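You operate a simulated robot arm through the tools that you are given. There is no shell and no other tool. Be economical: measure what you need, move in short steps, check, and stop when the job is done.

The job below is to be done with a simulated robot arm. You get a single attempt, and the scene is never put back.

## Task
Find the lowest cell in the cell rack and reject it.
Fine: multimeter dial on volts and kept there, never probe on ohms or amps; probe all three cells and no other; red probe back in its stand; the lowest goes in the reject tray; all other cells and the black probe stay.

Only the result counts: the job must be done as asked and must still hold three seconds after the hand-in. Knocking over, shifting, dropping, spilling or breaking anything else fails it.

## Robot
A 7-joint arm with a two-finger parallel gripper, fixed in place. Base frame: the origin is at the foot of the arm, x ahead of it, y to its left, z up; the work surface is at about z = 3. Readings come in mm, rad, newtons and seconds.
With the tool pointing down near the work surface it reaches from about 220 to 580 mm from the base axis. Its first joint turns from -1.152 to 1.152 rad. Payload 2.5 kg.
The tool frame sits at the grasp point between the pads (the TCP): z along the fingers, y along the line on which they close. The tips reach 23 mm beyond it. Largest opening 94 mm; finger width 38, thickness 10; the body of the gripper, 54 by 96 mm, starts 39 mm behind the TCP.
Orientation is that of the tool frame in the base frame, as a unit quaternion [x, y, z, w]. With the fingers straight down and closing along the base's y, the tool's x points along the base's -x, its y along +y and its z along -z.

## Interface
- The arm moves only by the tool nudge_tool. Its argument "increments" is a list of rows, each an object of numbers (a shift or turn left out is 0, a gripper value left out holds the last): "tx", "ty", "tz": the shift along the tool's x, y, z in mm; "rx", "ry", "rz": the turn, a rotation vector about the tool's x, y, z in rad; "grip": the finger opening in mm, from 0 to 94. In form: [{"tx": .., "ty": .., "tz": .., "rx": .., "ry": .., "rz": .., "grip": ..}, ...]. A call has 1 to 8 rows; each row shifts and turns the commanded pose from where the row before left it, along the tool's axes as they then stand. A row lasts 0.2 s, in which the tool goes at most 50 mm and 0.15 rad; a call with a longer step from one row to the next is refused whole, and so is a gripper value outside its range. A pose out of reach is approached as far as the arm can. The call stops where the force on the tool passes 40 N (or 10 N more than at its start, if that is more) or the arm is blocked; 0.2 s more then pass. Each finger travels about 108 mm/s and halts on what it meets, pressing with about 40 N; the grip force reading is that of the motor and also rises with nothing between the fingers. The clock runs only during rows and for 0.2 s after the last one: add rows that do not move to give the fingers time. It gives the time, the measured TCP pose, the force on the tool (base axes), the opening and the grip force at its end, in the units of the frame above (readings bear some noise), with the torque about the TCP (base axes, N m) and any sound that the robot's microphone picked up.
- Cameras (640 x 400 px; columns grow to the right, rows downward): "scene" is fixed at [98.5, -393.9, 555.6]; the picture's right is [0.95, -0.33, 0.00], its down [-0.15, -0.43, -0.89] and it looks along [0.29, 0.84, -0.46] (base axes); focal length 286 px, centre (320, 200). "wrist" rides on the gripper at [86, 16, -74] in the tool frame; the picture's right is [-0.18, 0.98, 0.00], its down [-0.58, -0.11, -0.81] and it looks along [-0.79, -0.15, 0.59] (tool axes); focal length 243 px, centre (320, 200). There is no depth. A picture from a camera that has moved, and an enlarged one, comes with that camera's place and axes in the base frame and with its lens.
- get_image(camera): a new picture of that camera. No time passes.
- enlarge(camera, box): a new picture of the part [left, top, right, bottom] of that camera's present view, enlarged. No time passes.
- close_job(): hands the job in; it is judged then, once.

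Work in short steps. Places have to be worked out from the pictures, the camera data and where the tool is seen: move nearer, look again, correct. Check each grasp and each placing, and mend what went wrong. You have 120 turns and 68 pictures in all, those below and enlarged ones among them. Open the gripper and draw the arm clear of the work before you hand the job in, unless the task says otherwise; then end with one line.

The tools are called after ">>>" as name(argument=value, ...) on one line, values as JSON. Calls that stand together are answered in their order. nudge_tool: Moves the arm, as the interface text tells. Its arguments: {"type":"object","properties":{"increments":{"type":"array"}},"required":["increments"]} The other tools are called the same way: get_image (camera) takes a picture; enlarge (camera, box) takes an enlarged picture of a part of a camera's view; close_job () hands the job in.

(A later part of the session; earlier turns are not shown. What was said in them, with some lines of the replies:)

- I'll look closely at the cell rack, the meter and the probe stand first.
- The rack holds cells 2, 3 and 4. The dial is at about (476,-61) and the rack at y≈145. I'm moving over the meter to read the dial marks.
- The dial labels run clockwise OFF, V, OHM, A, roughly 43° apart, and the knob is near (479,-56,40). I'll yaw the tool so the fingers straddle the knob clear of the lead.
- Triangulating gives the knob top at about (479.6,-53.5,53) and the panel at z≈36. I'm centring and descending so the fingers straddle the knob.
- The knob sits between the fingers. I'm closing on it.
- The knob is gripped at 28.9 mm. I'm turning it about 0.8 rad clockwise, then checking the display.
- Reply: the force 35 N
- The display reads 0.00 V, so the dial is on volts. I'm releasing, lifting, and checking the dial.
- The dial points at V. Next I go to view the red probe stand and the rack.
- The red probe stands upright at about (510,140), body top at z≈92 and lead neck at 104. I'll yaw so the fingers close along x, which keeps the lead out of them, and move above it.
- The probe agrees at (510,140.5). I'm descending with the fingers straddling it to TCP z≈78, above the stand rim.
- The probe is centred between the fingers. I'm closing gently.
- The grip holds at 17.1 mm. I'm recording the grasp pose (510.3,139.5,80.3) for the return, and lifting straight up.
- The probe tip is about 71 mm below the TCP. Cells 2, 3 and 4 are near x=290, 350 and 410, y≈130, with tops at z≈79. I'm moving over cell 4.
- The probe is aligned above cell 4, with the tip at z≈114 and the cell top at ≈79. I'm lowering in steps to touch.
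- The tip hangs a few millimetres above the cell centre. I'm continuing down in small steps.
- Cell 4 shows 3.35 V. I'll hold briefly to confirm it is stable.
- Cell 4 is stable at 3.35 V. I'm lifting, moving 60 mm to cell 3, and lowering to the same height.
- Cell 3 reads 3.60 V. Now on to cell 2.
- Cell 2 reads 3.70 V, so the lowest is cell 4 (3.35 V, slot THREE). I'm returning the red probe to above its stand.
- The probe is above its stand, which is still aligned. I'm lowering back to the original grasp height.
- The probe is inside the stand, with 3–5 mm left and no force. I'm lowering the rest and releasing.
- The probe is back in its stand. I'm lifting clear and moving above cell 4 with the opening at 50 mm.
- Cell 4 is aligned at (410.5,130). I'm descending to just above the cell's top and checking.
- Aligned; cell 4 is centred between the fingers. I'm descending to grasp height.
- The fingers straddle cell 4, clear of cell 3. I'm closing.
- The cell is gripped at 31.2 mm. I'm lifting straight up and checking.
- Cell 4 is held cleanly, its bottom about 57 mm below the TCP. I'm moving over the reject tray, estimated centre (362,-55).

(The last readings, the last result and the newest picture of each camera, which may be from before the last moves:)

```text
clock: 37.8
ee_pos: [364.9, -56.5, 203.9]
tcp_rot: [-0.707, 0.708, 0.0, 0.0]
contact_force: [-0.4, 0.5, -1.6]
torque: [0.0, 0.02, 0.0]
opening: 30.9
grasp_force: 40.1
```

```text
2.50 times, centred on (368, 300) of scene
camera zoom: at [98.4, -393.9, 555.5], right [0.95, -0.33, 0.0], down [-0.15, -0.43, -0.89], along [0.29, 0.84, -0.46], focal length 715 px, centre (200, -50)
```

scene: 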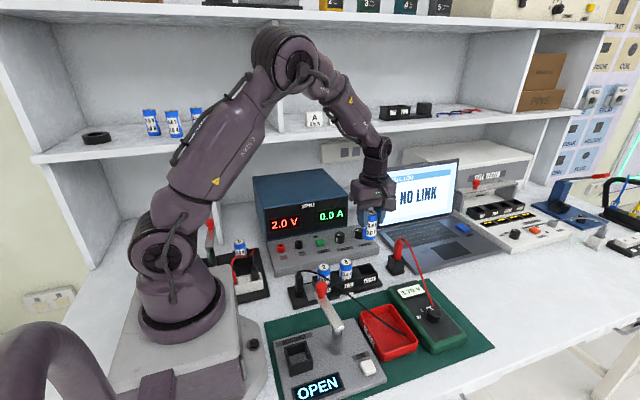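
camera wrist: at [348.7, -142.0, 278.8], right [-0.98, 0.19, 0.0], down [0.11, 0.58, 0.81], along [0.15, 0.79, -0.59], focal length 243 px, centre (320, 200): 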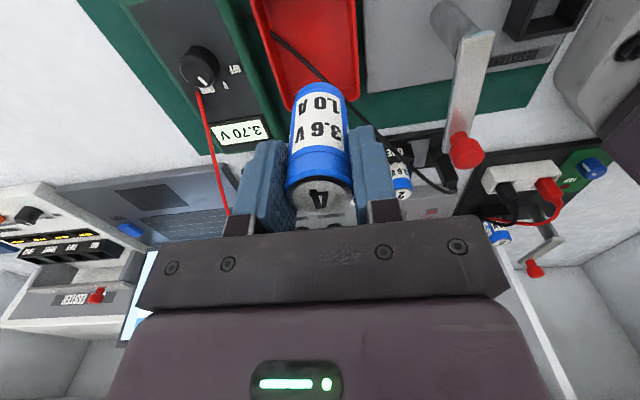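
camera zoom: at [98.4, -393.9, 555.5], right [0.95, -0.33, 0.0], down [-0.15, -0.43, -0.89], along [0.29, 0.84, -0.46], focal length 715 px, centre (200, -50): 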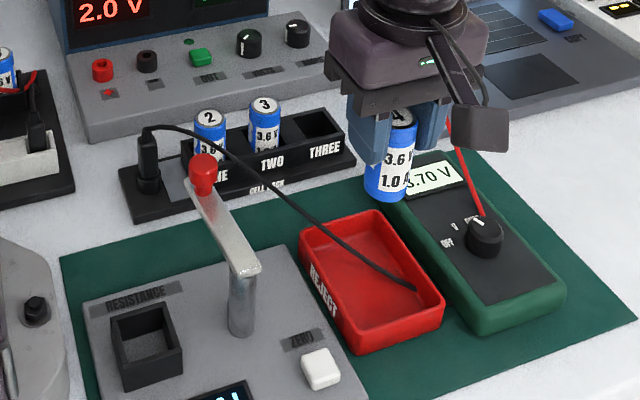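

The tray spans x≈331–412, y≈-98–10, rim z≈30, and the black lead crosses its middle. I'll set the cell at (356,-68), away from the lead. Descending partly first.

>>> nudge_tool(increments=[{"tx": 12, "ty": 9}, {"tz": 40}, {"tz": 40}, {"tz": 25}, {}])

>>> enlarge(camera="scene", box=[300, 260, 460, 380])

>>> get_image(camera="wrist")

```text
clock: 39.0
ee_pos: [356.7, -67.0, 100.9]
tcp_rot: [-0.706, 0.708, 0.0, 0.0]
contact_force: [-0.3, -0.2, -1.3]
torque: [-0.02, 0.0, -0.01]
opening: 31.1
grasp_force: 40.4
```

```text
3.33 times, centred on (380, 320) of scene
camera zoom: at [98.5, -393.9, 555.5], right [0.95, -0.33, 0.0], down [-0.15, -0.43, -0.89], along [0.29, 0.84, -0.46], focal length 953 px, centre (120, -200)
```

zoom: 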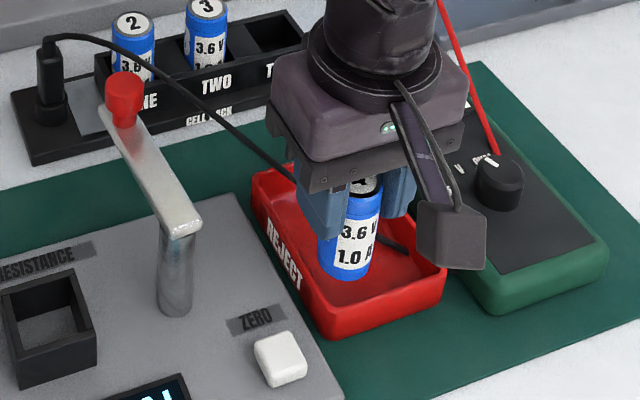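

```text
20 pictures are left
camera wrist: at [339.4, -153.0, 175.0], right [-0.98, 0.19, 0.0], down [0.11, 0.58, 0.81], along [0.15, 0.79, -0.59], focal length 243 px, centre (320, 200)
```

wrist: 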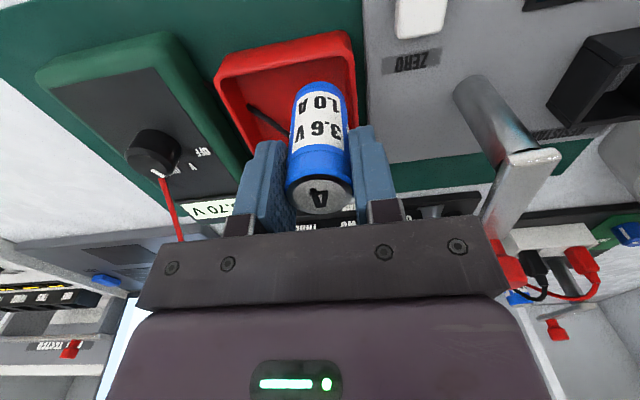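

Position is good and clear of the walls. I'm lowering gently until the floor is felt.

>>> nudge_tool(increments=[{"tz": 20}, {"tz": 8}, {}])

>>> nudge_tool(increments=[{"tz": 2}, {"tz": 2}, {}])

```text
clock: 39.8
ee_pos: [355.4, -66.7, 72.5]
tcp_rot: [-0.707, 0.708, 0.0, 0.0]
contact_force: [0.4, 0.1, -1.4]
torque: [0.01, -0.02, -0.01]
opening: 31.2
grasp_force: 40.0
```

```text
clock: 40.6
ee_pos: [355.6, -66.7, 68.7]
tcp_rot: [-0.707, 0.708, 0.0, 0.0]
contact_force: [0.2, 0.2, -1.3]
torque: [0.01, 0.01, 0.04]
opening: 30.8
grasp_force: 39.9
```

No contact yet, only the cell's weight of about 1.3 N. I'm continuing in 1.5 mm steps.

>>> nudge_tool(increments=[{"tz": 1.5}, {"tz": 1.5}, {}])

>>> enlarge(camera="scene", box=[340, 290, 420, 360])

```text
clock: 41.4
ee_pos: [355.5, -67.5, 67.4]
tcp_rot: [-0.707, 0.707, -0.001, 0.0]
contact_force: [-9.4, -1.3, 31.1]
torque: [-0.08, 0.58, 0.03]
opening: 31.0
grasp_force: 40.0
```

```text
5.71 times, centred on (380, 325) of scene
camera zoom: at [98.3, -393.9, 555.6], right [0.95, -0.33, 0.0], down [-0.15, -0.43, -0.89], along [0.29, 0.84, -0.46], focal length 1634 px, centre (-23, -514)
```

zoom: 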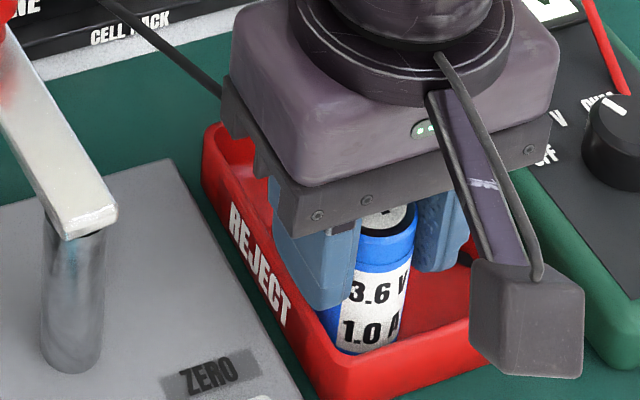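

The floor is reached at 31 N. I'll ease up 1.5 mm to unload, and check the force before releasing.

>>> nudge_tool(increments=[{"tz": -1.5}, {}])

```text
clock: 42.0
ee_pos: [356.5, -65.6, 67.3]
tcp_rot: [-0.706, 0.708, 0.001, 0.0]
contact_force: [-0.1, 1.0, -1.8]
torque: [-0.03, 0.02, -0.02]
opening: 31.1
grasp_force: 40.0
```

Unloaded and within a millimetre of the floor. I'm going down 0.6 mm and opening slowly.

>>> nudge_tool(increments=[{"tz": 0.6}, {}, {"grip": 34}, {"grip": 40}, {"grip": 50}, {"grip": 50}, {}])

>>> get_image(camera="wrist")

>>> enlarge(camera="scene", box=[340, 290, 420, 360])

```text
clock: 43.6
ee_pos: [356.3, -66.3, 66.5]
tcp_rot: [-0.707, 0.708, 0.001, 0.0]
contact_force: [0.6, 0.3, -0.4]
torque: [-0.03, 0.03, -0.01]
opening: 49.9
grasp_force: 0.0
```

```text
18 pictures are left
camera wrist: at [339.9, -152.9, 140.6], right [-0.98, 0.19, 0.0], down [0.11, 0.58, 0.81], along [0.15, 0.79, -0.59], focal length 243 px, centre (320, 200)
```

wrist: 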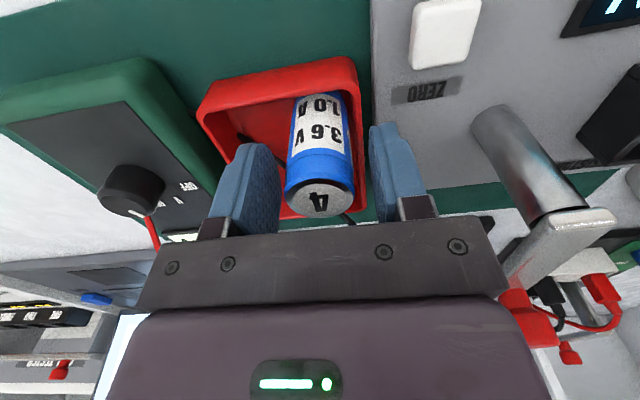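

```text
5.71 times, centred on (380, 325) of scene
camera zoom: at [98.5, -393.9, 555.6], right [0.95, -0.33, 0.0], down [-0.15, -0.43, -0.89], along [0.29, 0.84, -0.46], focal length 1634 px, centre (-23, -514)
```

zoom: 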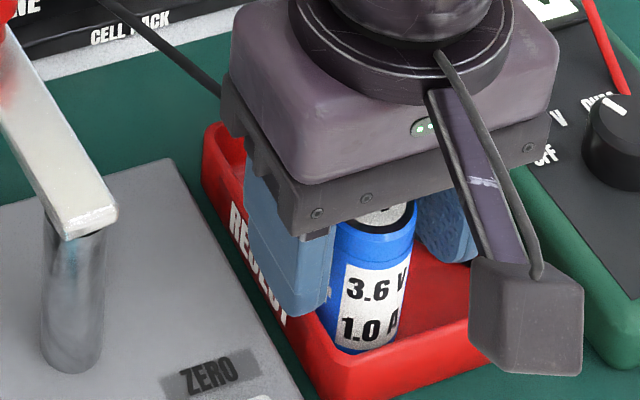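

The cell stands upright in the tray, released. I'm drawing straight up and away, then checking the whole scene.

>>> nudge_tool(increments=[{"tz": -20}, {"tz": -35}, {"tz": -45}, {"tz": -45}, {"tz": -45}, {"tz": -45}, {}, {}])

>>> get_image(camera="scene")

>>> enlarge(camera="scene", box=[280, 230, 472, 360])

```text
clock: 45.4
ee_pos: [355.1, -65.7, 300.7]
tcp_rot: [-0.706, 0.708, 0.0, 0.0]
contact_force: [0.2, -0.5, -0.1]
torque: [-0.01, 0.02, 0.03]
opening: 49.9
grasp_force: 0.0
```

```text
16 pictures are left
```

scene: 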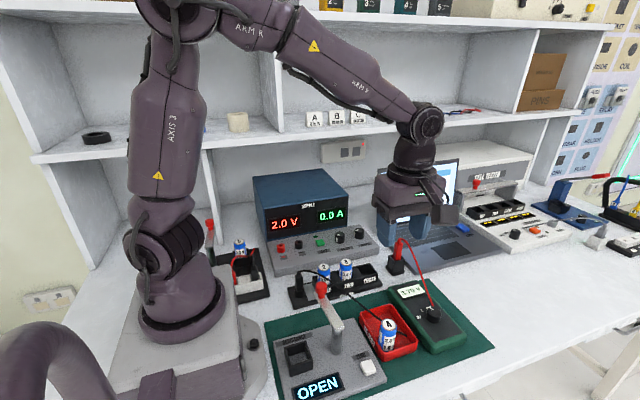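

```text
3.08 times, centred on (376, 295) of scene
camera zoom: at [98.4, -393.9, 555.6], right [0.95, -0.33, 0.0], down [-0.15, -0.43, -0.89], along [0.29, 0.84, -0.46], focal length 880 px, centre (148, -92)
```

zoom: 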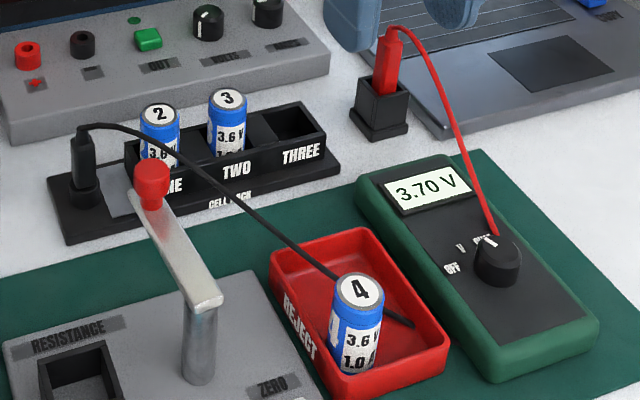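

Cell 4 is upright in the reject tray, cells 2 and 3 and both probes are in place, and the dial is on V. The gripper is open and clear, so I'm handing in.

>>> close_job()

```text
The job is handed in.
```

I probed all three cells on volts and rejected the lowest: cell 4 at 3.35 V is in the reject tray (cell 3 read 3.60 V, cell 2 read 3.70 V), the red probe is back in its stand, and the dial is still on volts.
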